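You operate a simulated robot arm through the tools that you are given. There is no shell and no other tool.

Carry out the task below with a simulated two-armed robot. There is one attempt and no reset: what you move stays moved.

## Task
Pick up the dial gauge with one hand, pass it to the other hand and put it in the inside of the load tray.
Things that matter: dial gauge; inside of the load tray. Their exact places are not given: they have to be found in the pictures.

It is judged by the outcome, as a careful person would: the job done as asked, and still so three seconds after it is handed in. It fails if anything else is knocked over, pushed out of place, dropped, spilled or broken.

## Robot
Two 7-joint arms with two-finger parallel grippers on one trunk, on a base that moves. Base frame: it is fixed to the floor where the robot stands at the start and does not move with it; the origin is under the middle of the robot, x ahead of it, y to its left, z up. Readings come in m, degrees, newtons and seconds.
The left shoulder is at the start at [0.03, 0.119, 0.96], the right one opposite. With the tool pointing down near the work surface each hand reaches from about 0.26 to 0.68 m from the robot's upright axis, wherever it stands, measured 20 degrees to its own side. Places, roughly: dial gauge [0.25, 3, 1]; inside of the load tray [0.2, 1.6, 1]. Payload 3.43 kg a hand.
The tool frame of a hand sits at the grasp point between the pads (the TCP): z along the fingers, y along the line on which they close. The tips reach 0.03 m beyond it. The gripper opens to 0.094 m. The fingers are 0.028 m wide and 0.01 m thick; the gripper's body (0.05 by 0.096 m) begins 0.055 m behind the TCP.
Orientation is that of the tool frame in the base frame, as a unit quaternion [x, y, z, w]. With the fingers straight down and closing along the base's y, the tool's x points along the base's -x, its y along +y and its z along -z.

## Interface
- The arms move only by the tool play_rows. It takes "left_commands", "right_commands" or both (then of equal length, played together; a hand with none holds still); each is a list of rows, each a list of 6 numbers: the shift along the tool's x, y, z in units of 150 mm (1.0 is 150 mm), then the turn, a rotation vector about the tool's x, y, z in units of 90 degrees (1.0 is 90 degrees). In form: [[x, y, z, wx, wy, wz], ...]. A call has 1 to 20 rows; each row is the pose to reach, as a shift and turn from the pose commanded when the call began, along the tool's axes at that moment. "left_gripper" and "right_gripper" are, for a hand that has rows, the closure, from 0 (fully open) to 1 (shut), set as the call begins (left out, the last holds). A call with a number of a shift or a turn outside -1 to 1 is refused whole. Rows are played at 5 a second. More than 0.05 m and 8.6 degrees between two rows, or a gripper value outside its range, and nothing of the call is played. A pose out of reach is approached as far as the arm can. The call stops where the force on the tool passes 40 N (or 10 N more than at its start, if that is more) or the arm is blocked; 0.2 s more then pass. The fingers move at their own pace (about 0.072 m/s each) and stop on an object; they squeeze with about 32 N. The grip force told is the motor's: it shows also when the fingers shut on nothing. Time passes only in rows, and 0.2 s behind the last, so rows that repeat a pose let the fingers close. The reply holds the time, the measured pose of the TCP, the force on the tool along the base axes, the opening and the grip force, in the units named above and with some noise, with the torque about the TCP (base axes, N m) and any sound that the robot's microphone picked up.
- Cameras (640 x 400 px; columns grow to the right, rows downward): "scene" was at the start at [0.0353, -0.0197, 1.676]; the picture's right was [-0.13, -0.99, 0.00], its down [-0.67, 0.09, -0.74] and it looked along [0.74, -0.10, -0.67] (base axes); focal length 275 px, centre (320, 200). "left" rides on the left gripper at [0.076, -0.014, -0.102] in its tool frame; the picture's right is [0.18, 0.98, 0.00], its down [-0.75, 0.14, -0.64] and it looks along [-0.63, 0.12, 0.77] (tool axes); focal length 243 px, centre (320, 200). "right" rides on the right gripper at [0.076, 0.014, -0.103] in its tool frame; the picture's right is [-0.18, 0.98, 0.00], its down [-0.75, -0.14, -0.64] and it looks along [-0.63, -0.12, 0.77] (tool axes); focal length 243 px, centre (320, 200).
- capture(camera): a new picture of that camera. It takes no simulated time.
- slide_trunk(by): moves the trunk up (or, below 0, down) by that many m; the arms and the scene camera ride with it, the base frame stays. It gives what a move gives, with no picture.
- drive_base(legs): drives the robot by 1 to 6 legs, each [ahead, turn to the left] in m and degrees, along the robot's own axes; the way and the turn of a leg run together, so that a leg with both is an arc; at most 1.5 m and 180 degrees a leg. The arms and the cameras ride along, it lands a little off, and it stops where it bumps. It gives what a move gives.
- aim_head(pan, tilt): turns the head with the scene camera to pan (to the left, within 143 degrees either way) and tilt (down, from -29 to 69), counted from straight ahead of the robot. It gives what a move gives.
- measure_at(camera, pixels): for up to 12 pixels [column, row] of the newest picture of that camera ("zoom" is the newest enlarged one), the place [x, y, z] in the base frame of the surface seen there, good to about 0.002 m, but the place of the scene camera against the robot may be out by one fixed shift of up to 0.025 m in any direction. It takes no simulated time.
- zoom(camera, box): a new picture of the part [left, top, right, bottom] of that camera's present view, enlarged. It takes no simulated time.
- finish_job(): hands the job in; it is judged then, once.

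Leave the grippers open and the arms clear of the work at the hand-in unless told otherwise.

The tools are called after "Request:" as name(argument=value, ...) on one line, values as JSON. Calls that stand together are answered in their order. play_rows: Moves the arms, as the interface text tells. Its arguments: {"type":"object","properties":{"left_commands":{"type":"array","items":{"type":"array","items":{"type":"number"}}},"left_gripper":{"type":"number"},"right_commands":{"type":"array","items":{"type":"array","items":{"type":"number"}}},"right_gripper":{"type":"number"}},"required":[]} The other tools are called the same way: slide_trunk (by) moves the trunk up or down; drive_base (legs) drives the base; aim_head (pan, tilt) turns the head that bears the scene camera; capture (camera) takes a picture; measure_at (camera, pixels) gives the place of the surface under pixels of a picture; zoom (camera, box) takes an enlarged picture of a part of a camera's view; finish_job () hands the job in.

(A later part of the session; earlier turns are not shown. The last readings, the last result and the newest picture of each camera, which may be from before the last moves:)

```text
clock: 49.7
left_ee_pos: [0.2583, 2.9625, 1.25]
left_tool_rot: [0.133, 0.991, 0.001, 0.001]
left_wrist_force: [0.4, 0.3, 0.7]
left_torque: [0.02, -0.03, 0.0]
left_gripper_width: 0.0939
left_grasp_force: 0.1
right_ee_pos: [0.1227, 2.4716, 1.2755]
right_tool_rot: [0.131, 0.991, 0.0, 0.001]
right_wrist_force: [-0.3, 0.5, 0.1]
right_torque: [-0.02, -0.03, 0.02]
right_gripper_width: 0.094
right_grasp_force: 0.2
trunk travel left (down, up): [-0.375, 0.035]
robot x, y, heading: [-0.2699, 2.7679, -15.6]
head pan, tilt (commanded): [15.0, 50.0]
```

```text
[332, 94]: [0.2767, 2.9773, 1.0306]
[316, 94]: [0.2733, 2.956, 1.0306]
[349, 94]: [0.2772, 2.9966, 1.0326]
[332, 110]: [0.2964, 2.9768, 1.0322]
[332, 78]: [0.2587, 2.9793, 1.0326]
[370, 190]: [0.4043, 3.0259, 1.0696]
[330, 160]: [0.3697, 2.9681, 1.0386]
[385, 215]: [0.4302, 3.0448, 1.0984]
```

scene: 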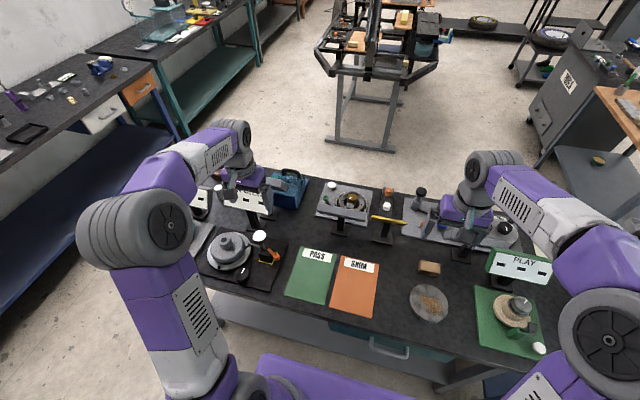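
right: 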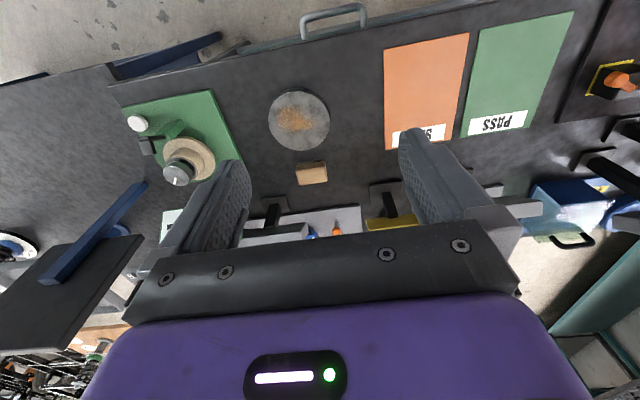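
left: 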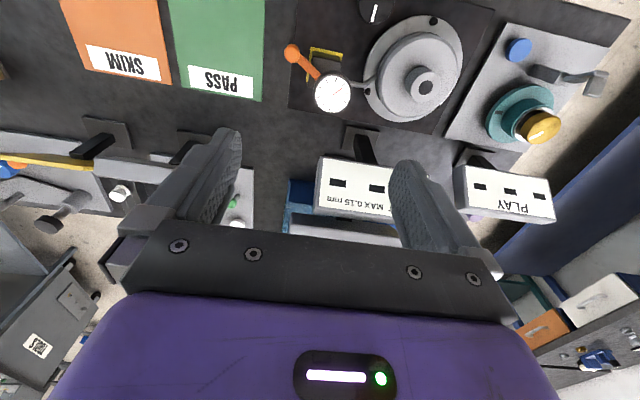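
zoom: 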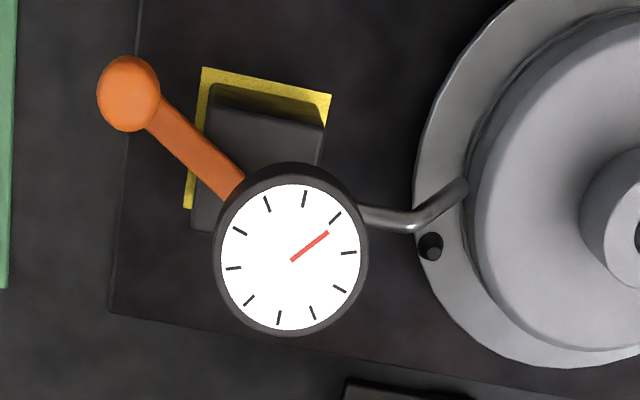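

The dial centre is (0.277, 2.977). The TCP is 1.4 cm short along tool x and 1.9 cm along tool y. I'll correct that while lowering to z ≈ 1.11.

Request:
play_rows(left_commands=[[-0.094, 0.1255, 0.1, 0, 0, 0], [-0.094, 0.1255, 0.3, 0, 0, 0], [-0.094, 0.1255, 0.5, 0, 0, 0], [-0.094, 0.1255, 0.7, 0, 0, 0], [-0.094, 0.1255, 0.9, 0, 0, 0], [-0.094, 0.1255, 0.93, 0, 0, 0]])

Request:
capture(camera="left")

Request:
zoom(camera="scene", box=[190, 160, 310, 280])

```text
clock: 51.1
left_ee_pos: [0.2749, 2.9776, 1.1077]
left_tool_rot: [0.133, 0.991, -0.001, 0.0]
left_wrist_force: [-0.1, 0.2, 0.6]
left_torque: [-0.01, 0.03, 0.02]
left_gripper_width: 0.094
left_grasp_force: 0.0
right_ee_pos: [0.1236, 2.4718, 1.2754]
right_tool_rot: [0.13, 0.991, 0.0, 0.001]
right_wrist_force: [0.0, -0.1, 0.5]
right_torque: [-0.03, 0.0, -0.01]
right_gripper_width: 0.094
right_grasp_force: 0.1
trunk travel left (down, up): [-0.375, 0.035]
robot x, y, heading: [-0.2716, 2.7731, -15.5]
head pan, tilt (commanded): [15.0, 50.0]
```

```text
taken
```

left: 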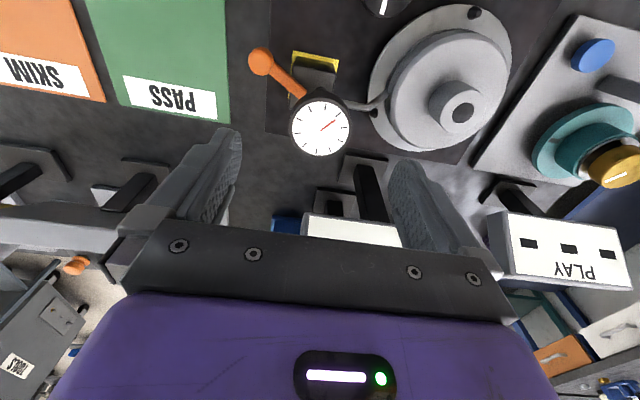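

```text
3.33 times, centred on (250, 220) of scene
```

zoom: 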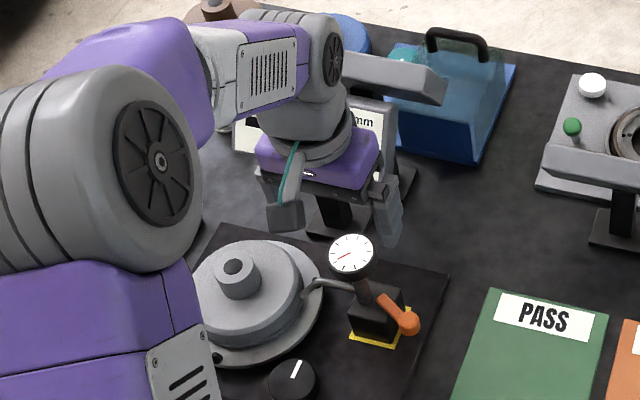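

The dial is centred at (320, 127), which is exactly where a point on the tool axis should appear. I'll descend straight to z ≈ 1.033 with the fingers open.

Request:
play_rows(left_commands=[[0, 0, 0.13, 0, 0, 0], [0, 0, 0.26, 0, 0, 0], [0, 0, 0.39, 0, 0, 0], [0, 0, 0.5, 0, 0, 0], [0, 0, 0.5, 0, 0, 0]])

Request:
capture(camera="left")

Request:
zoom(camera="scene", box=[210, 180, 310, 270])

```text
clock: 52.3
left_ee_pos: [0.275, 2.9776, 1.0349]
left_tool_rot: [0.132, 0.991, -0.001, 0.0]
left_wrist_force: [0.3, 0.6, -0.4]
left_torque: [0.01, -0.01, 0.02]
left_gripper_width: 0.0939
left_grasp_force: 0.0
right_ee_pos: [0.122, 2.4721, 1.2749]
right_tool_rot: [0.13, 0.992, 0.0, 0.001]
right_wrist_force: [0.5, 0.2, -0.6]
right_torque: [0.0, 0.0, -0.01]
right_gripper_width: 0.094
right_grasp_force: 0.0
trunk travel left (down, up): [-0.375, 0.035]
robot x, y, heading: [-0.2705, 2.7684, -15.2]
head pan, tilt (commanded): [15.0, 50.0]
```

```text
taken
```

left: 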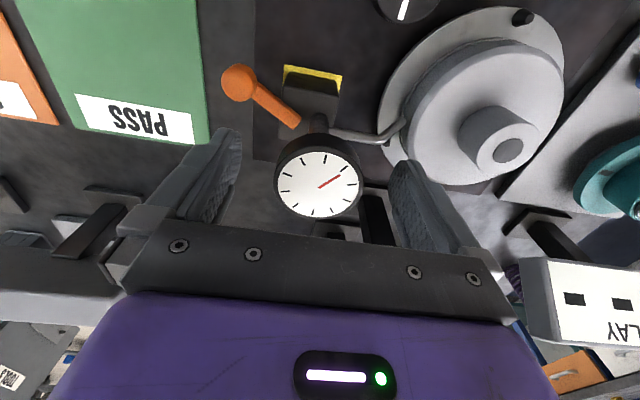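

```text
4.44 times, centred on (260, 225) of scene
```

zoom: 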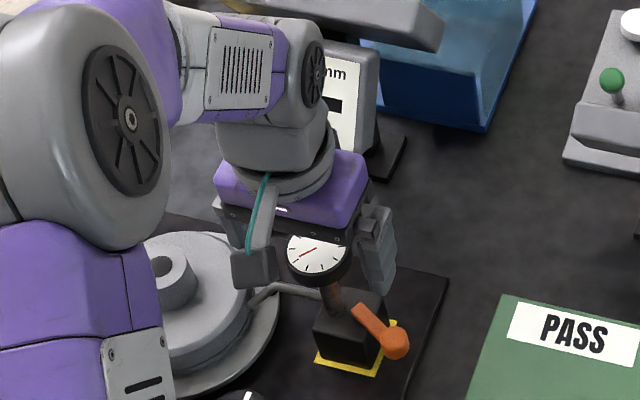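

The dial sits between the open fingers, well centred. Now I'll close the left gripper on the bezel while holding the pose.

Request:
play_rows(left_commands=[[0, 0, 0, 0, 0, 0], [0, 0, 0, 0, 0, 0], [0, 0, 0, 0, 0, 0], [0, 0, 0, 0, 0, 0], [0, 0, 0, 0, 0, 0]], left_gripper=1)

Request:
capture(camera="left")

```text
clock: 53.5
left_ee_pos: [0.2743, 2.9775, 1.0346]
left_tool_rot: [0.132, 0.991, 0.001, 0.001]
left_wrist_force: [2.4, -1.4, 2.2]
left_torque: [-0.1, -0.1, 0.04]
left_gripper_width: 0.0493
left_grasp_force: 32.0
right_ee_pos: [0.1241, 2.4709, 1.2746]
right_tool_rot: [0.131, 0.991, 0.0, 0.001]
right_wrist_force: [-0.6, 0.2, 0.4]
right_torque: [0.0, -0.02, 0.02]
right_gripper_width: 0.0941
right_grasp_force: 0.1
trunk travel left (down, up): [-0.375, 0.035]
robot x, y, heading: [-0.274, 2.77, -15.6]
head pan, tilt (commanded): [15.0, 50.0]
```

```text
taken
```

left: 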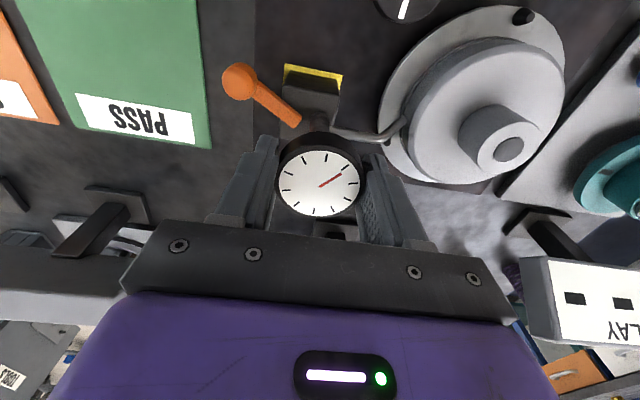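

Grip is firm: width 0.049 m, 32 N. I'll lift a gentle 1 cm to see whether the gauge comes free (it might be held by a magnet).

Request:
play_rows(left_commands=[[0, 0, -0.02, 0, 0, 0], [0, 0, -0.04, 0, 0, 0], [0, 0, -0.067, 0, 0, 0], [0, 0, -0.067, 0, 0, 0]])

Request:
capture(camera="left")

Request:
zoom(camera="scene", box=[210, 180, 310, 270])

```text
clock: 54.5
left_ee_pos: [0.2753, 2.9769, 1.0451]
left_tool_rot: [0.132, 0.991, 0.001, 0.0]
left_wrist_force: [0.0, 0.2, -3.9]
left_torque: [0.01, 0.0, 0.01]
left_gripper_width: 0.0497
left_grasp_force: 31.7
right_ee_pos: [0.123, 2.4721, 1.2757]
right_tool_rot: [0.131, 0.991, 0.0, 0.001]
right_wrist_force: [-0.2, -0.4, 0.0]
right_torque: [0.01, 0.01, 0.01]
right_gripper_width: 0.0941
right_grasp_force: 0.0
trunk travel left (down, up): [-0.375, 0.035]
robot x, y, heading: [-0.2734, 2.7706, -15.6]
head pan, tilt (commanded): [15.0, 50.0]
```

```text
taken
```

left: 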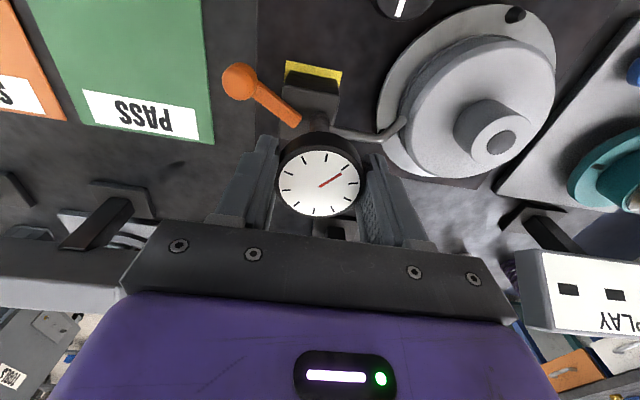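

```text
4.44 times, centred on (260, 225) of scene
```

zoom: 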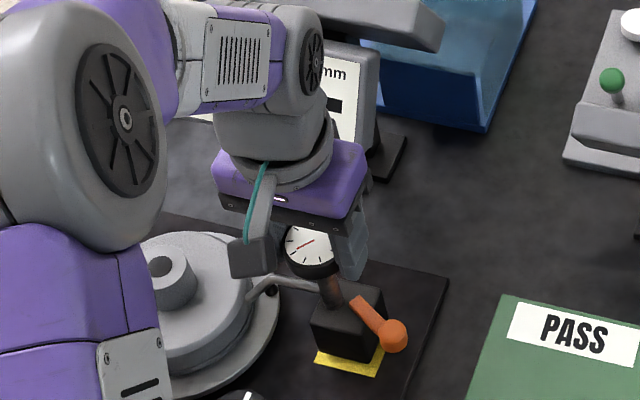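

It comes free: −3.9 N means about 0.4 kg, and the block, lever and rod all moved together off the yellow mark. I'll lift straight up by 0.27 m.

Request:
play_rows(left_commands=[[0, 0, -0.15, 0, 0, 0], [0, 0, -0.3, 0, 0, 0], [0, 0, -0.45, 0, 0, 0], [0, 0, -0.6, 0, 0, 0], [0, 0, -0.75, 0, 0, 0], [0, 0, -0.9, 0, 0, 0], [0, 0, -1.0, 0, 0, 0]])

Request:
play_rows(left_commands=[[0, 0, -0.15, 0, 0, 0], [0, 0, -0.3, 0, 0, 0], [0, 0, -0.45, 0, 0, 0], [0, 0, -0.6, 0, 0, 0], [0, 0, -0.75, 0, 0, 0], [0, 0, -0.8, 0, 0, 0]])

Request:
capture(camera="scene")

Request:
capture(camera="left")

```text
clock: 56.1
left_ee_pos: [0.2759, 2.9768, 1.1949]
left_tool_rot: [0.132, 0.991, 0.0, 0.0]
left_wrist_force: [0.3, -0.2, -3.8]
left_torque: [0.0, -0.02, 0.0]
left_gripper_width: 0.0496
left_grasp_force: 31.7
right_ee_pos: [0.1231, 2.4724, 1.275]
right_tool_rot: [0.132, 0.991, 0.0, 0.001]
right_wrist_force: [0.0, -0.1, 0.5]
right_torque: [0.0, -0.01, -0.04]
right_gripper_width: 0.094
right_grasp_force: 0.1
trunk travel left (down, up): [-0.375, 0.035]
robot x, y, heading: [-0.2734, 2.7684, -15.3]
head pan, tilt (commanded): [15.0, 50.0]
```

```text
clock: 57.5
left_ee_pos: [0.2766, 2.9777, 1.3154]
left_tool_rot: [0.132, 0.991, 0.0, 0.0]
left_wrist_force: [-0.1, 0.2, -3.6]
left_torque: [0.02, 0.02, 0.02]
left_gripper_width: 0.0494
left_grasp_force: 31.8
right_ee_pos: [0.1241, 2.4721, 1.2749]
right_tool_rot: [0.131, 0.991, 0.001, 0.0]
right_wrist_force: [-0.8, 0.3, 0.0]
right_torque: [0.0, 0.0, 0.03]
right_gripper_width: 0.094
right_grasp_force: 0.1
trunk travel left (down, up): [-0.375, 0.035]
robot x, y, heading: [-0.2708, 2.7678, -15.3]
head pan, tilt (commanded): [15.0, 50.0]
```

```text
taken
```

scene: 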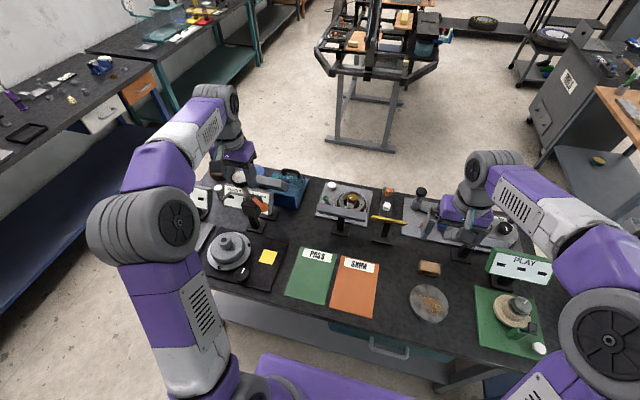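

```text
taken
```

left: 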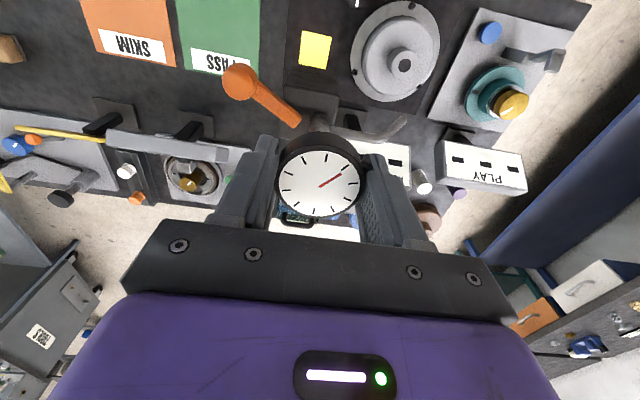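

The gauge is up at z ≈ 1.315, and the yellow mark is bare. Next I'll back off 0.28 m so both hands are over the free corridor, then do the hand-over.

Request:
drive_base(legs=[[-0.28, 0]])

Request:
aim_head(pan=5, tilt=45)

Request:
capture(camera="scene")

```text
clock: 59.5
left_ee_pos: [0.0087, 3.0503, 1.3143]
left_tool_rot: [0.133, 0.991, 0.0, 0.0]
left_wrist_force: [-0.4, -0.3, -3.4]
left_torque: [0.08, 0.0, -0.01]
left_gripper_width: 0.0495
left_grasp_force: 31.9
right_ee_pos: [-0.1457, 2.545, 1.2752]
right_tool_rot: [0.131, 0.991, -0.001, 0.0]
right_wrist_force: [0.4, -0.8, 0.3]
right_torque: [0.01, 0.0, 0.02]
right_gripper_width: 0.094
right_grasp_force: 0.1
trunk travel left (down, up): [-0.375, 0.035]
robot x, y, heading: [-0.543, 2.8378, -15.4]
head pan, tilt (commanded): [15.0, 50.0]
```

```text
clock: 60.2
left_ee_pos: [0.0071, 3.0509, 1.3153]
left_tool_rot: [0.133, 0.991, 0.0, 0.001]
left_wrist_force: [-0.2, 0.0, -4.1]
left_torque: [0.01, 0.0, 0.01]
left_gripper_width: 0.0495
left_grasp_force: 32.5
right_ee_pos: [-0.145, 2.5455, 1.2755]
right_tool_rot: [0.131, 0.991, 0.001, 0.0]
right_wrist_force: [0.1, -0.9, 0.5]
right_torque: [0.0, 0.0, 0.01]
right_gripper_width: 0.0938
right_grasp_force: 0.0
trunk travel left (down, up): [-0.375, 0.035]
robot x, y, heading: [-0.5426, 2.8439, -15.5]
head pan, tilt (commanded): [5.0, 45.0]
```

```text
taken
```

scene: 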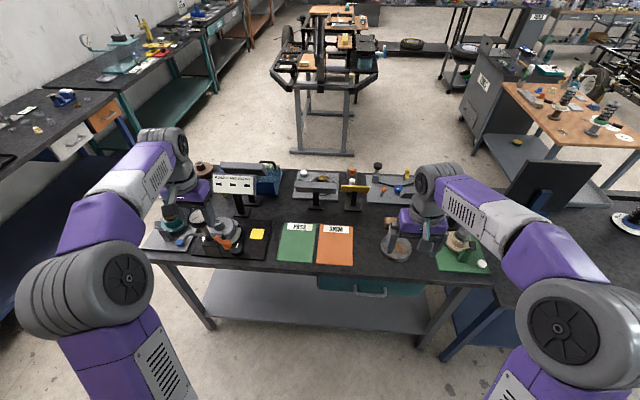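

In robot terms the left hand (with gauge) is 0.47 m ahead, 0.35 m left; the right is 0.46 m ahead, 0.18 m right. I'll bring the left hand inward to about 0.54 m ahead, 0.12 m left, z ≈ 1.24.

Request:
play_rows(left_commands=[[-0.08, -0.15, 0.08, 0, 0, 0], [-0.15, -0.3, 0.16, 0, 0, 0], [-0.22, -0.45, 0.24, 0, 0, 0], [-0.29, -0.6, 0.32, 0, 0, 0], [-0.36, -0.75, 0.4, 0, 0, 0], [-0.44, -0.9, 0.5, 0, 0, 0], [-0.44, -0.98, 0.5, 0, 0, 0]])

Request:
play_rows(left_commands=[[0, -0.13, 0, 0, 0, 0], [0, -0.26, 0, 0, 0, 0], [0, -0.39, 0, 0, 0, 0], [0, -0.53, 0, 0, 0, 0], [0, -0.53, 0, 0, 0, 0]])

Request:
capture(camera="scene")

Request:
capture(camera="right")

```text
clock: 61.8
left_ee_pos: [0.0324, 2.8895, 1.2411]
left_tool_rot: [0.133, 0.991, 0.001, 0.002]
left_wrist_force: [0.3, -0.3, -3.7]
left_torque: [0.04, 0.0, 0.01]
left_gripper_width: 0.0497
left_grasp_force: 32.4
right_ee_pos: [-0.1436, 2.5442, 1.2752]
right_tool_rot: [0.131, 0.991, 0.0, 0.001]
right_wrist_force: [0.3, 0.6, 0.4]
right_torque: [-0.01, -0.03, -0.02]
right_gripper_width: 0.094
right_grasp_force: 0.2
trunk travel left (down, up): [-0.375, 0.035]
robot x, y, heading: [-0.5428, 2.8408, -15.6]
head pan, tilt (commanded): [5.0, 45.0]
```

```text
clock: 63.0
left_ee_pos: [0.0138, 2.8141, 1.2396]
left_tool_rot: [0.134, 0.991, 0.0, 0.0]
left_wrist_force: [0.4, -0.2, -3.3]
left_torque: [0.03, 0.02, 0.01]
left_gripper_width: 0.0497
left_grasp_force: 31.8
right_ee_pos: [-0.1454, 2.5459, 1.2748]
right_tool_rot: [0.131, 0.991, 0.001, 0.001]
right_wrist_force: [-0.3, 0.2, -0.2]
right_torque: [-0.02, -0.01, 0.03]
right_gripper_width: 0.094
right_grasp_force: 0.2
trunk travel left (down, up): [-0.375, 0.035]
robot x, y, heading: [-0.5407, 2.8452, -15.6]
head pan, tilt (commanded): [5.0, 45.0]
```

```text
taken
```

scene: 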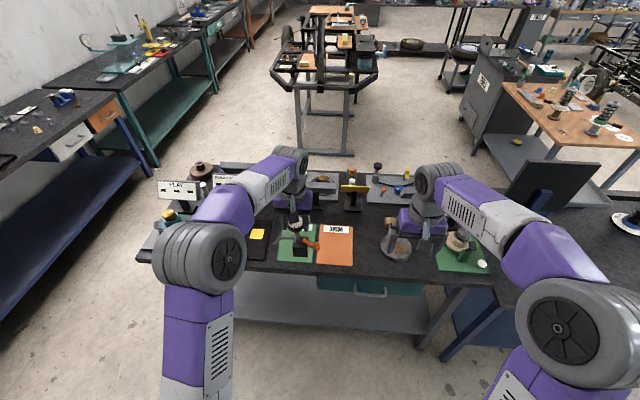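

```text
taken
```

right: 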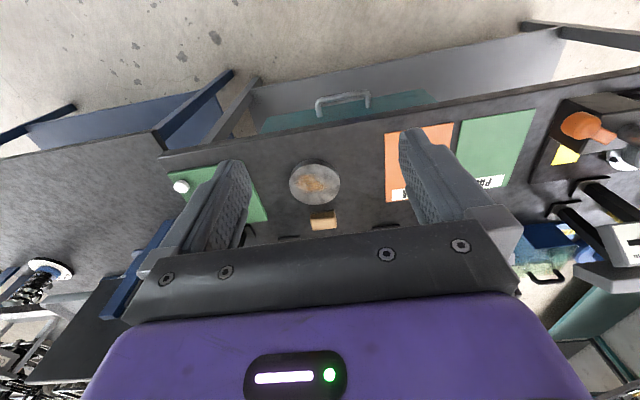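

The left hand holds the gauge at 0.54 m ahead, 0.12 m left, z 1.24. Now the right hand: I'll pitch it 70° so its fingers point forward and 20° downward, drop it to z ≈ 1.19, and part-close it to about 3 cm opening.

Request:
play_rows(right_commands=[[0.02, 0, 0.055, 0, -0.078, 0], [0.04, 0, 0.11, 0, -0.156, 0], [0.06, 0, 0.165, 0, -0.234, 0], [0.08, 0, 0.22, 0, -0.312, 0], [0.1, 0, 0.275, 0, -0.39, 0], [0.12, 0, 0.33, 0, -0.468, 0], [0.14, 0, 0.385, 0, -0.546, 0], [0.16, 0, 0.44, 0, -0.624, 0], [0.18, 0, 0.495, 0, -0.702, 0], [0.2, 0, 0.55, 0, -0.778, 0], [0.2, 0, 0.55, 0, -0.778, 0]], right_gripper=0.68)

Request:
capture(camera="scene")

Request:
capture(camera="right")

```text
clock: 65.4
left_ee_pos: [0.0093, 2.8119, 1.2415]
left_tool_rot: [0.134, 0.991, -0.001, 0.002]
left_wrist_force: [-0.7, 0.0, -3.6]
left_torque: [0.04, -0.02, 0.01]
left_gripper_width: 0.0496
left_grasp_force: 31.9
right_ee_pos: [-0.1399, 2.5427, 1.1958]
right_tool_rot: [0.107, 0.81, -0.076, 0.571]
right_wrist_force: [-0.5, -0.3, 1.0]
right_torque: [-0.03, -0.04, 0.01]
right_gripper_width: 0.0302
right_grasp_force: 0.0
right hand out of reach, approached as far as the arm can: row 9, 10, 11
trunk travel left (down, up): [-0.375, 0.035]
robot x, y, heading: [-0.5414, 2.8436, -15.6]
head pan, tilt (commanded): [5.0, 45.0]
```

```text
taken
```

scene: 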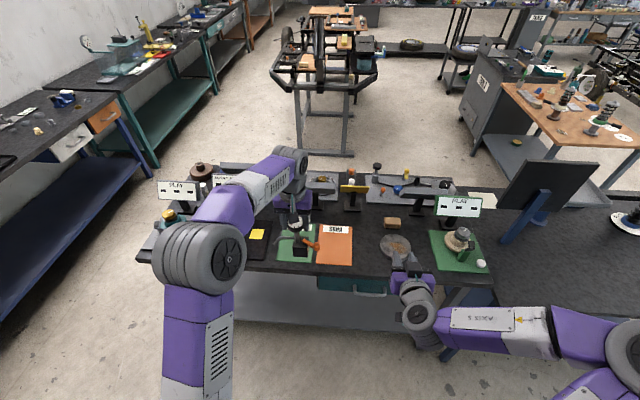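

```text
taken
```

right: 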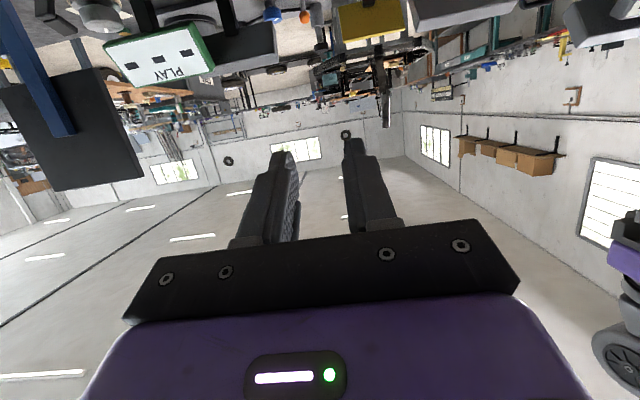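

The right hand took the 20°-down attitude but can't fold back closer than 0.467 m ahead there. So I'll move the left hand with the gauge further forward and toward the middle: to about 0.62 m ahead, 0.03 m left.

Request:
play_rows(left_commands=[[-0.13, -0.15, 0, 0, 0, 0], [-0.26, -0.3, 0, 0, 0, 0], [-0.39, -0.45, 0, 0, 0, 0], [-0.52, -0.6, 0, 0, 0, 0], [-0.52, -0.6, 0, 0, 0, 0]])

Request:
capture(camera="scene")

Request:
capture(camera="right")

```text
clock: 66.6
left_ee_pos: [0.0569, 2.7167, 1.2397]
left_tool_rot: [0.134, 0.991, 0.0, 0.0]
left_wrist_force: [-0.7, 0.4, -3.7]
left_torque: [0.02, -0.04, -0.03]
left_gripper_width: 0.0498
left_grasp_force: 32.0
left hand out of reach, approached as far as the arm can: row 4, 5
right_ee_pos: [-0.1375, 2.5449, 1.195]
right_tool_rot: [0.108, 0.811, -0.077, 0.57]
right_wrist_force: [0.4, -0.1, -0.4]
right_torque: [0.01, 0.0, 0.01]
right_gripper_width: 0.0301
right_grasp_force: 0.1
trunk travel left (down, up): [-0.375, 0.035]
robot x, y, heading: [-0.5428, 2.8435, -15.4]
head pan, tilt (commanded): [5.0, 45.0]
```

```text
taken
```

scene: 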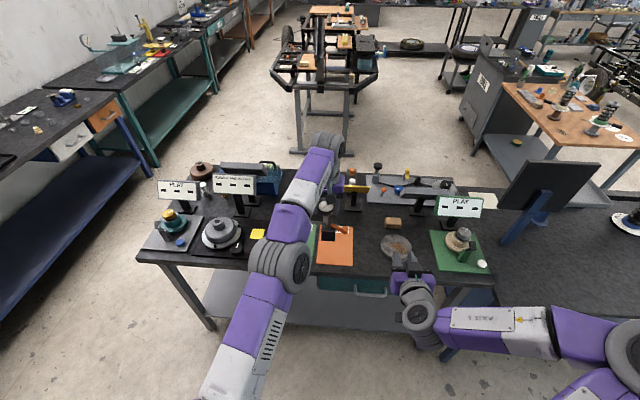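

```text
taken
```

right: 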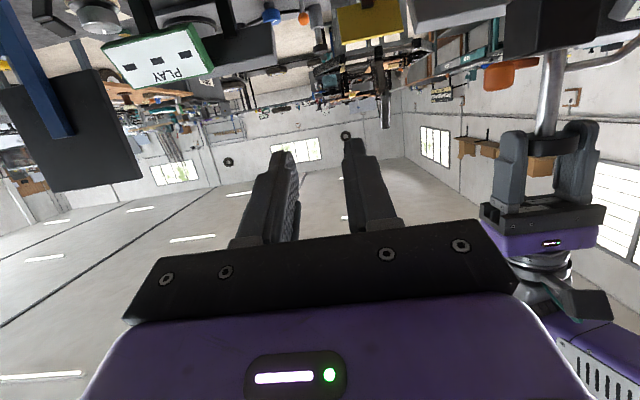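

The left hand is at its reach limit at this height (f ≈ 0.61). I'll lower it 8 cm and bring it 1 cm back so it isn't stretched.

Request:
play_rows(left_commands=[[0.03, 0, 0.15, 0, 0, 0], [0.07, 0, 0.3, 0, 0, 0], [0.1, 0, 0.45, 0, 0, 0], [0.1, 0, 0.54, 0, 0, 0], [0.1, 0, 0.54, 0, 0, 0]])

Request:
play_rows(right_commands=[[0.1, 0, 0, 0, 0, 0], [0.25, 0, 0, 0, 0, 0], [0.4, 0, 0, 0, 0, 0], [0.5, 0, 0.05, 0, 0, 0], [0.5, 0, 0.05, 0, 0, 0]])

Request:
capture(camera="right")

Request:
capture(camera="scene")

```text
clock: 67.8
left_ee_pos: [0.0433, 2.7197, 1.1556]
left_tool_rot: [0.133, 0.991, 0.0, 0.0]
left_wrist_force: [-0.7, -0.4, -3.1]
left_torque: [0.04, 0.0, -0.01]
left_gripper_width: 0.0496
left_grasp_force: 32.3
right_ee_pos: [-0.1364, 2.5435, 1.1941]
right_tool_rot: [0.107, 0.812, -0.075, 0.569]
right_wrist_force: [0.3, 0.2, -0.1]
right_torque: [0.02, 0.02, -0.02]
right_gripper_width: 0.0298
right_grasp_force: 0.0
trunk travel left (down, up): [-0.375, 0.035]
robot x, y, heading: [-0.5385, 2.8413, -15.6]
head pan, tilt (commanded): [5.0, 45.0]
```

```text
clock: 69.0
left_ee_pos: [0.0427, 2.72, 1.1576]
left_tool_rot: [0.133, 0.991, 0.0, 0.0]
left_wrist_force: [0.5, 0.7, -3.7]
left_torque: [0.02, 0.01, 0.0]
left_gripper_width: 0.0497
left_grasp_force: 32.2
right_ee_pos: [-0.1369, 2.5437, 1.1788]
right_tool_rot: [0.108, 0.811, -0.076, 0.57]
right_wrist_force: [0.2, 0.1, -0.1]
right_torque: [0.0, -0.01, 0.0]
right_gripper_width: 0.03
right_grasp_force: 0.1
right hand out of reach, approached as far as the arm can: row 1, 2, 3, 4, 5
trunk travel left (down, up): [-0.375, 0.035]
robot x, y, heading: [-0.5396, 2.8406, -15.2]
head pan, tilt (commanded): [5.0, 45.0]
```

```text
taken
```

right: 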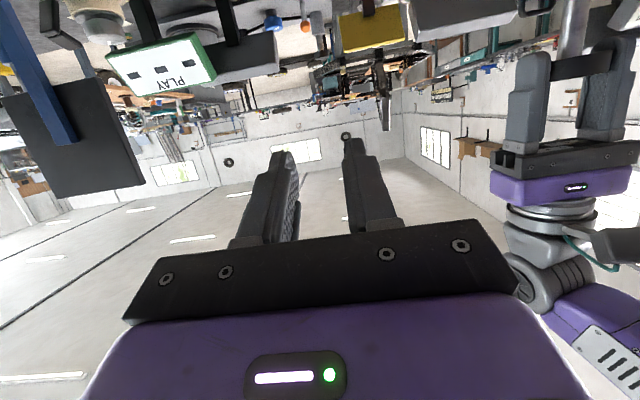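

```text
taken
```

scene: 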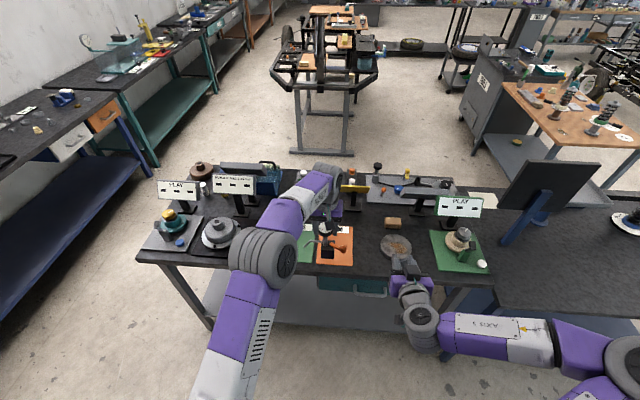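

The right hand cannot fold to where I asked. I'll send it 9 cm straight forward (still well to the right of the gauge) so its pose becomes fully reachable and see where it lands.

Request:
play_rows(right_commands=[[-0.07, 0, 0.19, 0, 0, 0], [-0.14, 0, 0.38, 0, 0, 0], [-0.205, 0, 0.564, 0, 0, 0], [-0.205, 0, 0.564, 0, 0, 0]])

```text
clock: 70.0
left_ee_pos: [0.0435, 2.7202, 1.1563]
left_tool_rot: [0.133, 0.991, 0.0, -0.001]
left_wrist_force: [0.5, -1.2, -4.4]
left_torque: [0.04, -0.02, 0.02]
left_gripper_width: 0.0497
left_grasp_force: 32.2
right_ee_pos: [-0.0484, 2.5194, 1.18]
right_tool_rot: [0.108, 0.811, -0.076, 0.57]
right_wrist_force: [-0.1, -0.6, -0.3]
right_torque: [0.01, 0.03, 0.0]
right_gripper_width: 0.0301
right_grasp_force: 0.1
trunk travel left (down, up): [-0.375, 0.035]
robot x, y, heading: [-0.5395, 2.8394, -15.5]
head pan, tilt (commanded): [5.0, 45.0]
```

The command base is the reached pose, so it moved exactly 9 cm. Now the right hand is at f ≈ 0.56; I'll bring it down 7 cm and back 6.5 cm to stage it just behind the gauge at stem height (z ≈ 1.11), still at the right side.

Request:
play_rows(right_commands=[[0.2, 0, -0.08, 0, 0, 0], [0.4, 0, -0.16, 0, 0, 0], [0.585, 0, -0.242, 0, 0, 0], [0.585, 0, -0.242, 0, 0, 0]])

Request:
capture(camera="right")

```text
clock: 71.0
left_ee_pos: [0.0443, 2.7218, 1.1566]
left_tool_rot: [0.133, 0.991, -0.001, 0.0]
left_wrist_force: [0.7, 2.0, -3.6]
left_torque: [0.03, 0.0, -0.04]
left_gripper_width: 0.0494
left_grasp_force: 32.1
right_ee_pos: [-0.0844, 2.5167, 1.1436]
right_tool_rot: [0.105, 0.822, -0.07, 0.555]
right_wrist_force: [0.5, 0.3, 0.4]
right_torque: [-0.04, 0.01, 0.01]
right_gripper_width: 0.0299
right_grasp_force: 0.1
right hand out of reach, approached as far as the arm can: row 1, 2, 3, 4
trunk travel left (down, up): [-0.375, 0.035]
robot x, y, heading: [-0.5354, 2.8421, -15.6]
head pan, tilt (commanded): [5.0, 45.0]
```

```text
taken
```

right: 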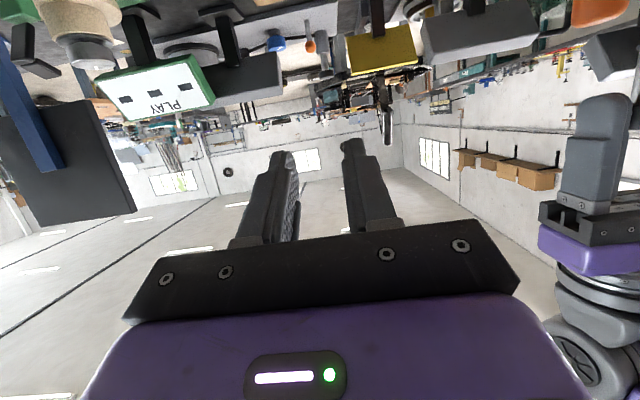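

The right arm's wrist is at its limit pointing straight forward; pointing forward-left will be easier. So I'll yaw the left hand 60° to the left (turning the gauge with it) and bring it to about f 0.50, l 0.08, z 1.20; afterwards the right hand will also yaw 60° left and come in along the same gauge side.

Request:
play_rows(left_commands=[[0.07, 0.03, -0.033, 0, 0, -0.075], [0.14, 0.06, -0.066, 0, 0, -0.15], [0.21, 0.09, -0.1, 0, 0, -0.225], [0.28, 0.12, -0.133, 0, 0, -0.3], [0.35, 0.15, -0.166, 0, 0, -0.375], [0.42, 0.18, -0.2, 0, 0, -0.45], [0.49, 0.21, -0.233, 0, 0, -0.525], [0.56, 0.24, -0.266, 0, 0, -0.6], [0.627, 0.267, -0.293, 0, 0, -0.667], [0.627, 0.267, -0.293, 0, 0, -0.667]])

Request:
play_rows(right_commands=[[0, 0, 0, -0.07, 0, -0.0255], [0, 0, 0, -0.14, 0, -0.051], [0, 0, 0, -0.21, 0, -0.0765], [0, 0, 0, -0.28, 0, -0.102], [0, 0, 0, -0.35, 0, -0.1275], [0, 0, 0, -0.42, 0, -0.153], [0, 0, 0, -0.49, 0, -0.1785], [0, 0, 0, -0.56, 0, -0.204], [0, 0, 0, -0.627, 0, -0.228], [0, 0, 0, -0.627, 0, -0.228]])

Request:
capture(camera="scene")

Request:
capture(camera="right")

```text
clock: 73.2
left_ee_pos: [-0.037, 2.7831, 1.2036]
left_tool_rot: [-0.381, 0.924, -0.001, 0.0]
left_wrist_force: [0.0, -0.2, -3.6]
left_torque: [0.0, 0.03, 0.02]
left_gripper_width: 0.0497
left_grasp_force: 32.2
right_ee_pos: [-0.0859, 2.5151, 1.1435]
right_tool_rot: [0.106, 0.822, -0.07, 0.555]
right_wrist_force: [0.1, -1.3, -0.3]
right_torque: [0.01, -0.01, -0.01]
right_gripper_width: 0.0303
right_grasp_force: 0.0
trunk travel left (down, up): [-0.375, 0.035]
robot x, y, heading: [-0.5378, 2.8435, -15.4]
head pan, tilt (commanded): [5.0, 45.0]
```

```text
clock: 75.4
left_ee_pos: [-0.0387, 2.7846, 1.2025]
left_tool_rot: [-0.38, 0.925, 0.0, 0.0]
left_wrist_force: [-0.7, -0.1, -4.2]
left_torque: [0.0, 0.0, 0.01]
left_gripper_width: 0.0496
left_grasp_force: 31.9
right_ee_pos: [-0.084, 2.5153, 1.1431]
right_tool_rot: [-0.313, 0.756, 0.219, 0.531]
right_wrist_force: [0.1, -0.2, 0.0]
right_torque: [-0.01, -0.01, 0.02]
right_gripper_width: 0.0302
right_grasp_force: 0.0
trunk travel left (down, up): [-0.375, 0.035]
robot x, y, heading: [-0.5409, 2.8417, -15.5]
head pan, tilt (commanded): [5.0, 45.0]
```

```text
taken
```

scene: 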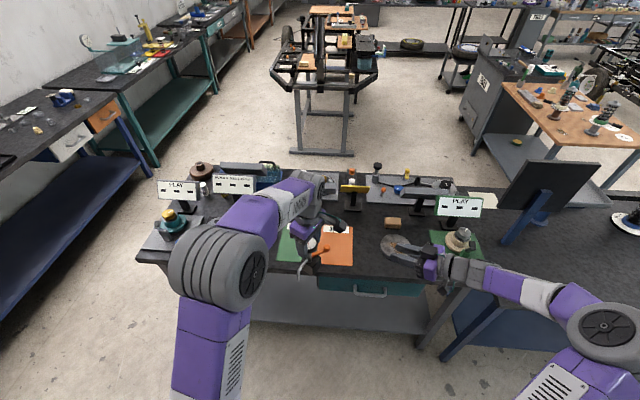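

```text
taken
```

right: 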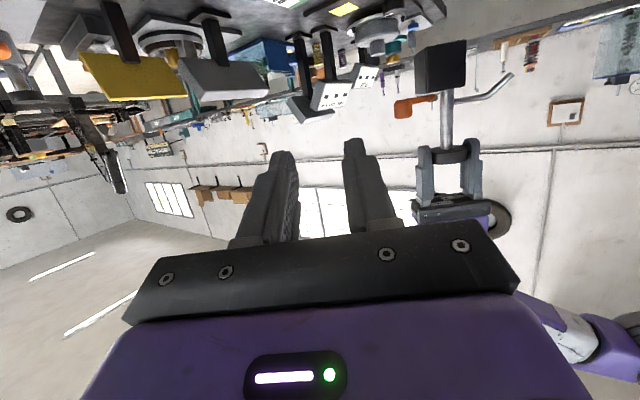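

Now the right camera (upside down) shows the gauge hanging from the left hand: dial at (450,150), stem at (447,120), rod at (490,90), block at (440,68), orange lever at (415,107). Both hands are aligned to the same 60° yaw. I'll zoom and measure the stem.

Request:
zoom(camera="right", box=[380, 30, 540, 220])

```text
2.11 times, centred on (460, 125) of right
```

zoom: 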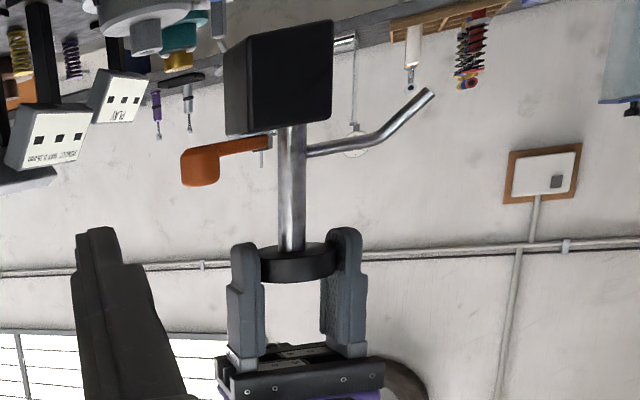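

The stem runs from the dial (row 250) down to the block (row 125); rod and lever branch near row 145. I'll measure the stem, tips, rod and lever positions.

Request:
measure_at(camera="zoom", pixels=[[291, 180], [291, 210], [291, 235], [281, 200], [301, 200], [320, 152], [265, 143], [195, 165], [243, 245], [345, 232], [298, 265], [290, 128]])

```text
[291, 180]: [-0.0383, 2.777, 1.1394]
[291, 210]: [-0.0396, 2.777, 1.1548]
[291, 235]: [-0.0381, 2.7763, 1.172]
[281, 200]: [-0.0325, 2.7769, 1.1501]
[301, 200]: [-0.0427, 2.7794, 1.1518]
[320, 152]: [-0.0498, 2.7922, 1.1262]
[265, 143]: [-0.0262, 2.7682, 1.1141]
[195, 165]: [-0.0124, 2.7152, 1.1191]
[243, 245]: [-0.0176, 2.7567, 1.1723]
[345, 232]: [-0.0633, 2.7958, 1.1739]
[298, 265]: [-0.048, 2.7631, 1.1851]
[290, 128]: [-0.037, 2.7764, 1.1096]
```

Stem centre from the right camera is ≈ (−0.036, 2.7825); rod at z 1.126, left finger tips at z 1.173, so the right hand should grip at z ≈ 1.150. I'll first move the right hand to a staging point about 11 cm behind the stem and laterally lined up.

Request:
play_rows(right_commands=[[-0.06, 0.2, 0.14, 0, 0, 0], [-0.12, 0.4, 0.28, 0, 0, 0], [-0.18, 0.6, 0.42, 0, 0, 0], [-0.24, 0.8, 0.56, 0, 0, 0], [-0.302, 0.99, 0.706, 0, 0, 0], [-0.302, 0.99, 0.706, 0, 0, 0]])

Request:
capture(camera="right")

Request:
capture(camera="scene")

```text
clock: 76.8
left_ee_pos: [-0.0376, 2.7825, 1.2026]
left_tool_rot: [-0.38, 0.925, 0.0, 0.0]
left_wrist_force: [0.5, 0.0, -3.0]
left_torque: [0.03, 0.04, 0.02]
left_gripper_width: 0.0499
left_grasp_force: 31.8
right_ee_pos: [-0.1116, 2.702, 1.151]
right_tool_rot: [-0.313, 0.756, 0.219, 0.531]
right_wrist_force: [-0.1, -0.1, 0.3]
right_torque: [-0.01, -0.02, 0.02]
right_gripper_width: 0.0303
right_grasp_force: 0.1
trunk travel left (down, up): [-0.375, 0.035]
robot x, y, heading: [-0.5414, 2.8433, -15.2]
head pan, tilt (commanded): [5.0, 45.0]
```

```text
taken
```

right: 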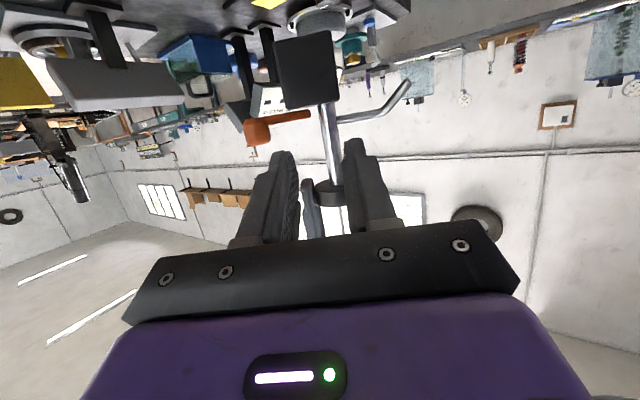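

```text
taken
```

scene: 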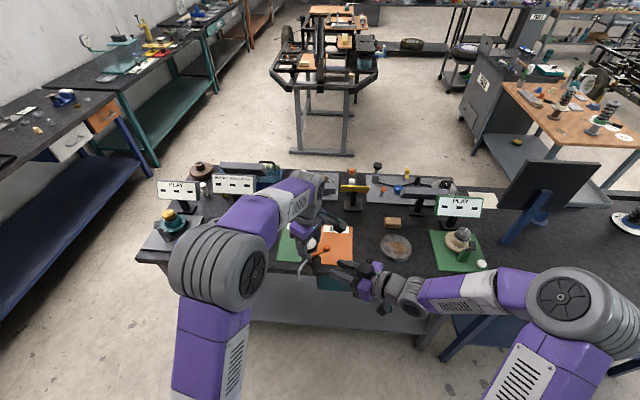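

The stem now appears between my right fingertips at about (330, 140). I'll zoom and measure it again for the final alignment.

Request:
zoom(camera="right", box=[240, 60, 420, 220])

Request:
measure_at(camera="right", pixels=[[328, 130], [331, 150], [333, 168], [326, 135], [334, 150], [345, 120], [300, 115], [255, 130], [308, 185], [354, 145], [285, 155], [335, 190]])

```text
2.50 times, centred on (330, 140) of right
```

zoom: 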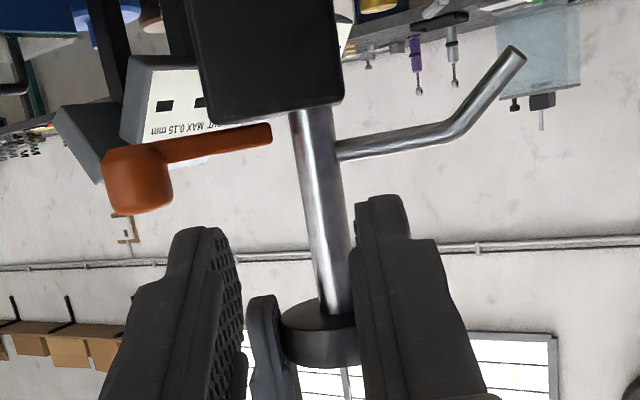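

```text
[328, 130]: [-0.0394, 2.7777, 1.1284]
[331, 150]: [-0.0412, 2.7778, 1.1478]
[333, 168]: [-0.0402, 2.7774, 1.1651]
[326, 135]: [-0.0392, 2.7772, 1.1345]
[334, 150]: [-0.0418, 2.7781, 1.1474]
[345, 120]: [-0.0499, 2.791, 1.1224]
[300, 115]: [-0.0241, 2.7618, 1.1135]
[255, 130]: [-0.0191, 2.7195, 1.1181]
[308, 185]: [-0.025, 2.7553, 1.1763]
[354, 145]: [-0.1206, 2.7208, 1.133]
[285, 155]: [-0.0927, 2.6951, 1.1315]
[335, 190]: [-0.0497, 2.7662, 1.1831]
```

Stem centre confirmed ≈ (−0.0364, 2.7817). I need about 11 cm along the approach and 3 mm lateral. I'll go 6.5 cm first and check.

Request:
play_rows(right_commands=[[0, 0.022, 0, 0, 0, 0], [-0.037, 0.022, 0.102, 0, 0, 0], [-0.074, 0.022, 0.204, 0, 0, 0], [-0.111, 0.022, 0.306, 0, 0, 0], [-0.141, 0.022, 0.407, 0, 0, 0], [-0.141, 0.022, 0.407, 0, 0, 0]])

Request:
zoom(camera="right", box=[220, 40, 440, 240])

Request:
zoom(camera="scene", box=[270, 190, 420, 310])

```text
clock: 78.2
left_ee_pos: [-0.0381, 2.7827, 1.2025]
left_tool_rot: [-0.38, 0.925, 0.0, 0.0]
left_wrist_force: [-0.1, 0.3, -3.2]
left_torque: [0.02, 0.0, -0.01]
left_gripper_width: 0.0496
left_grasp_force: 32.2
right_ee_pos: [-0.0658, 2.7512, 1.149]
right_tool_rot: [-0.313, 0.756, 0.219, 0.531]
right_wrist_force: [-0.1, 0.6, -0.3]
right_torque: [0.02, 0.0, -0.01]
right_gripper_width: 0.0302
right_grasp_force: 0.1
trunk travel left (down, up): [-0.375, 0.035]
robot x, y, heading: [-0.5371, 2.8413, -15.5]
head pan, tilt (commanded): [5.0, 45.0]
```

```text
2.00 times, centred on (330, 140) of right
```

zoom: 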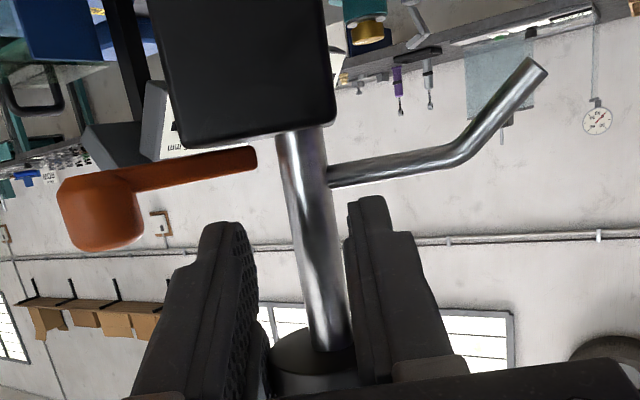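

```text
3.33 times, centred on (345, 250) of scene
```

zoom: 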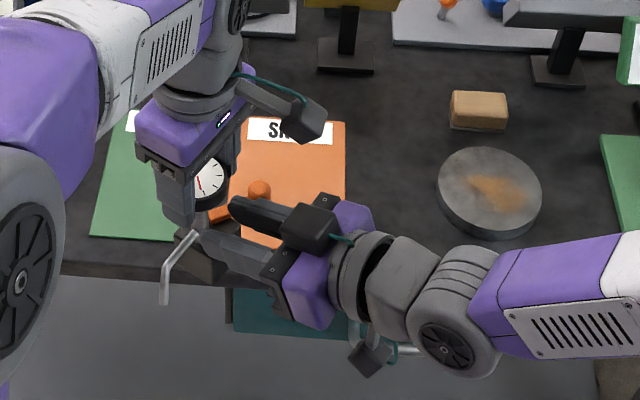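

The stem is now between the right fingertips. In the scene zoom I notice black boxes (brackets) at (310,225) and (370,360) on the right hand and (305,115) on the left hand; I must check they don't hit each other. I'll measure them.

Request:
measure_at(camera="zoom", pixels=[[310, 210], [305, 240], [330, 228], [370, 355], [365, 370], [305, 115], [315, 130], [290, 105], [200, 225], [240, 210], [340, 215], [210, 180]])

Request:
capture(camera="left")

```text
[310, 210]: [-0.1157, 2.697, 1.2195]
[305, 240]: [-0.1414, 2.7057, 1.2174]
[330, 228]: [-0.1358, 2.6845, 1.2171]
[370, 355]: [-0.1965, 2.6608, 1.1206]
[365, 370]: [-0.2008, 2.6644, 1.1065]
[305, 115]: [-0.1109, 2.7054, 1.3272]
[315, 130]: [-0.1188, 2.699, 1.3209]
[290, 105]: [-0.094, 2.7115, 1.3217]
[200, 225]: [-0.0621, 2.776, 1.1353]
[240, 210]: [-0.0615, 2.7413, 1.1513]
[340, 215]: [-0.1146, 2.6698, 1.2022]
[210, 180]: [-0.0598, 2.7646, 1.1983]
```

```text
taken
```

left: 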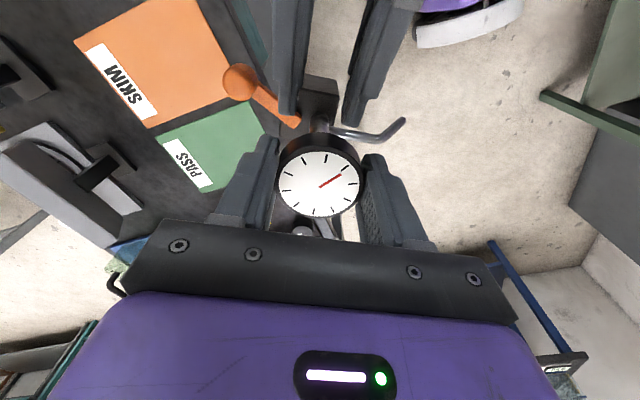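

Box clearances look fine (right hand's top box at z ≈ 1.22, left hand's body starts at z ≈ 1.26). I'll narrow the right opening to 2.4 cm, raise 6 mm to clear lever and rod, and advance the last 4.2 cm onto the stem.

Request:
play_rows(right_commands=[[-0.0376, 0.005, -0.0136, 0, 0, 0], [-0.0376, 0.005, -0.0136, 0, 0, 0], [-0.0695, 0.005, 0.0747, 0, 0, 0], [-0.1014, 0.005, 0.163, 0, 0, 0], [-0.1333, 0.005, 0.2515, 0, 0, 0], [-0.1333, 0.005, 0.2515, 0, 0, 0]], right_gripper=0.745)

Request:
zoom(camera="right", box=[220, 40, 440, 240])

Request:
capture(camera="left")

```text
clock: 79.6
left_ee_pos: [-0.0374, 2.784, 1.2031]
left_tool_rot: [-0.38, 0.925, -0.001, 0.0]
left_wrist_force: [4.3, 0.4, -0.3]
left_torque: [0.03, -0.07, -0.05]
left_gripper_width: 0.0495
left_grasp_force: 32.0
right_ee_pos: [-0.0355, 2.7801, 1.1521]
right_tool_rot: [-0.314, 0.756, 0.22, 0.53]
right_wrist_force: [-4.2, 0.0, -3.2]
right_torque: [0.05, -0.12, 0.02]
right_gripper_width: 0.0249
right_grasp_force: 0.8
trunk travel left (down, up): [-0.375, 0.035]
robot x, y, heading: [-0.5412, 2.8419, -15.4]
head pan, tilt (commanded): [5.0, 45.0]
```

```text
2.00 times, centred on (330, 140) of right
```

zoom: 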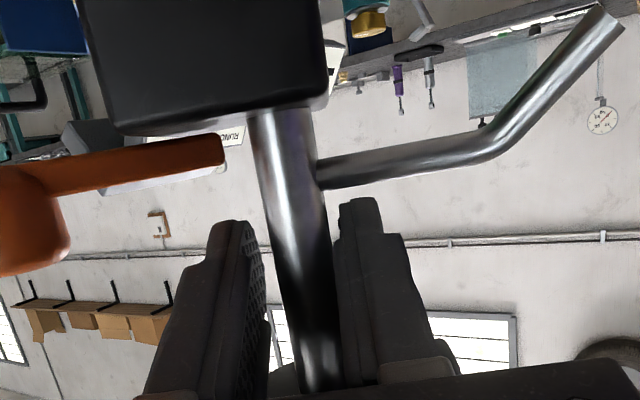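

```text
taken
```

left: 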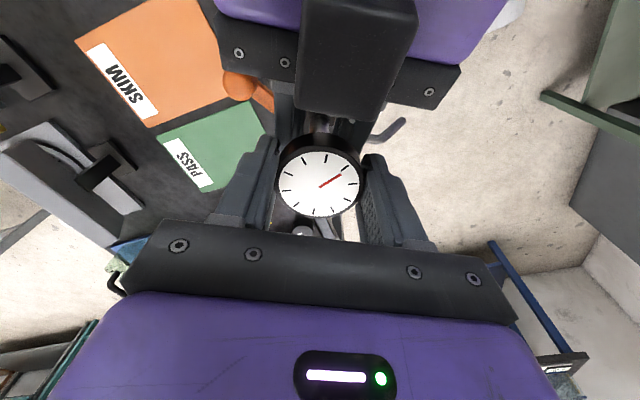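

Contact forces showed up: about 4 N sideways and 3 N upward between the hands. I'll find what touches: measure the right hand's top box in the left camera (pixel ~(355,60–115)) and nearby surfaces.

Request:
measure_at(camera="left", pixels=[[350, 112], [350, 60], [308, 100], [400, 105], [355, 10], [320, 200], [320, 145], [270, 160], [375, 170], [300, 130], [345, 125], [325, 220]])

Request:
zoom(camera="left", box=[240, 70, 420, 230])

Request:
zoom(camera="scene", box=[280, 190, 380, 280])

```text
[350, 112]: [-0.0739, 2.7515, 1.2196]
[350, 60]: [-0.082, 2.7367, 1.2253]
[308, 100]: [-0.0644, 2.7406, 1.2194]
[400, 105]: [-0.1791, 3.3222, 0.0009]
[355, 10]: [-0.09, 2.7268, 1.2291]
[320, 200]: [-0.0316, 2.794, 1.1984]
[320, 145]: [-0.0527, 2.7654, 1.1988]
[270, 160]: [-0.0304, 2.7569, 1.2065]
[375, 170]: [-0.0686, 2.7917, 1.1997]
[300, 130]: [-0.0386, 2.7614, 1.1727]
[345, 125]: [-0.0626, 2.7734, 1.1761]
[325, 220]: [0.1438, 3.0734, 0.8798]
```

```text
2.50 times, centred on (330, 150) of left
```

zoom: 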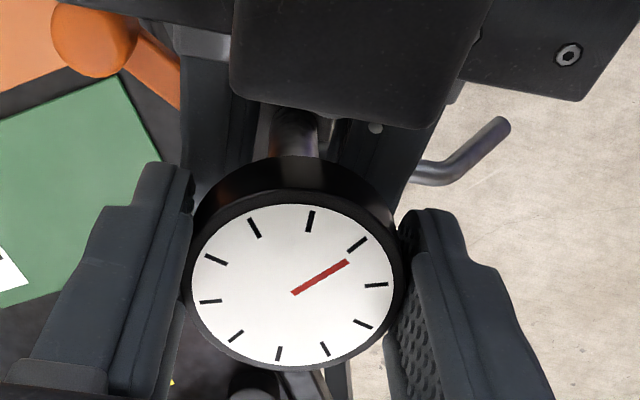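

```text
4.44 times, centred on (330, 235) of scene
```

zoom: 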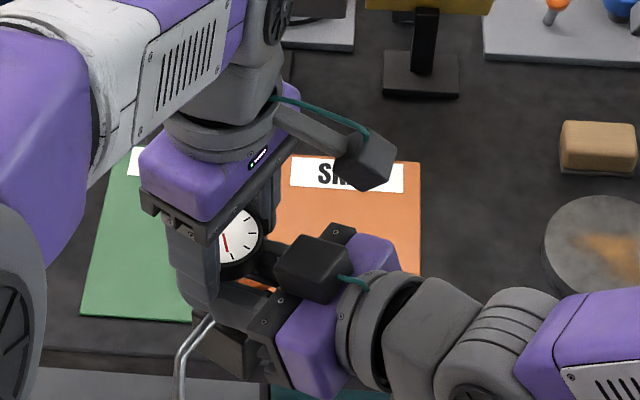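

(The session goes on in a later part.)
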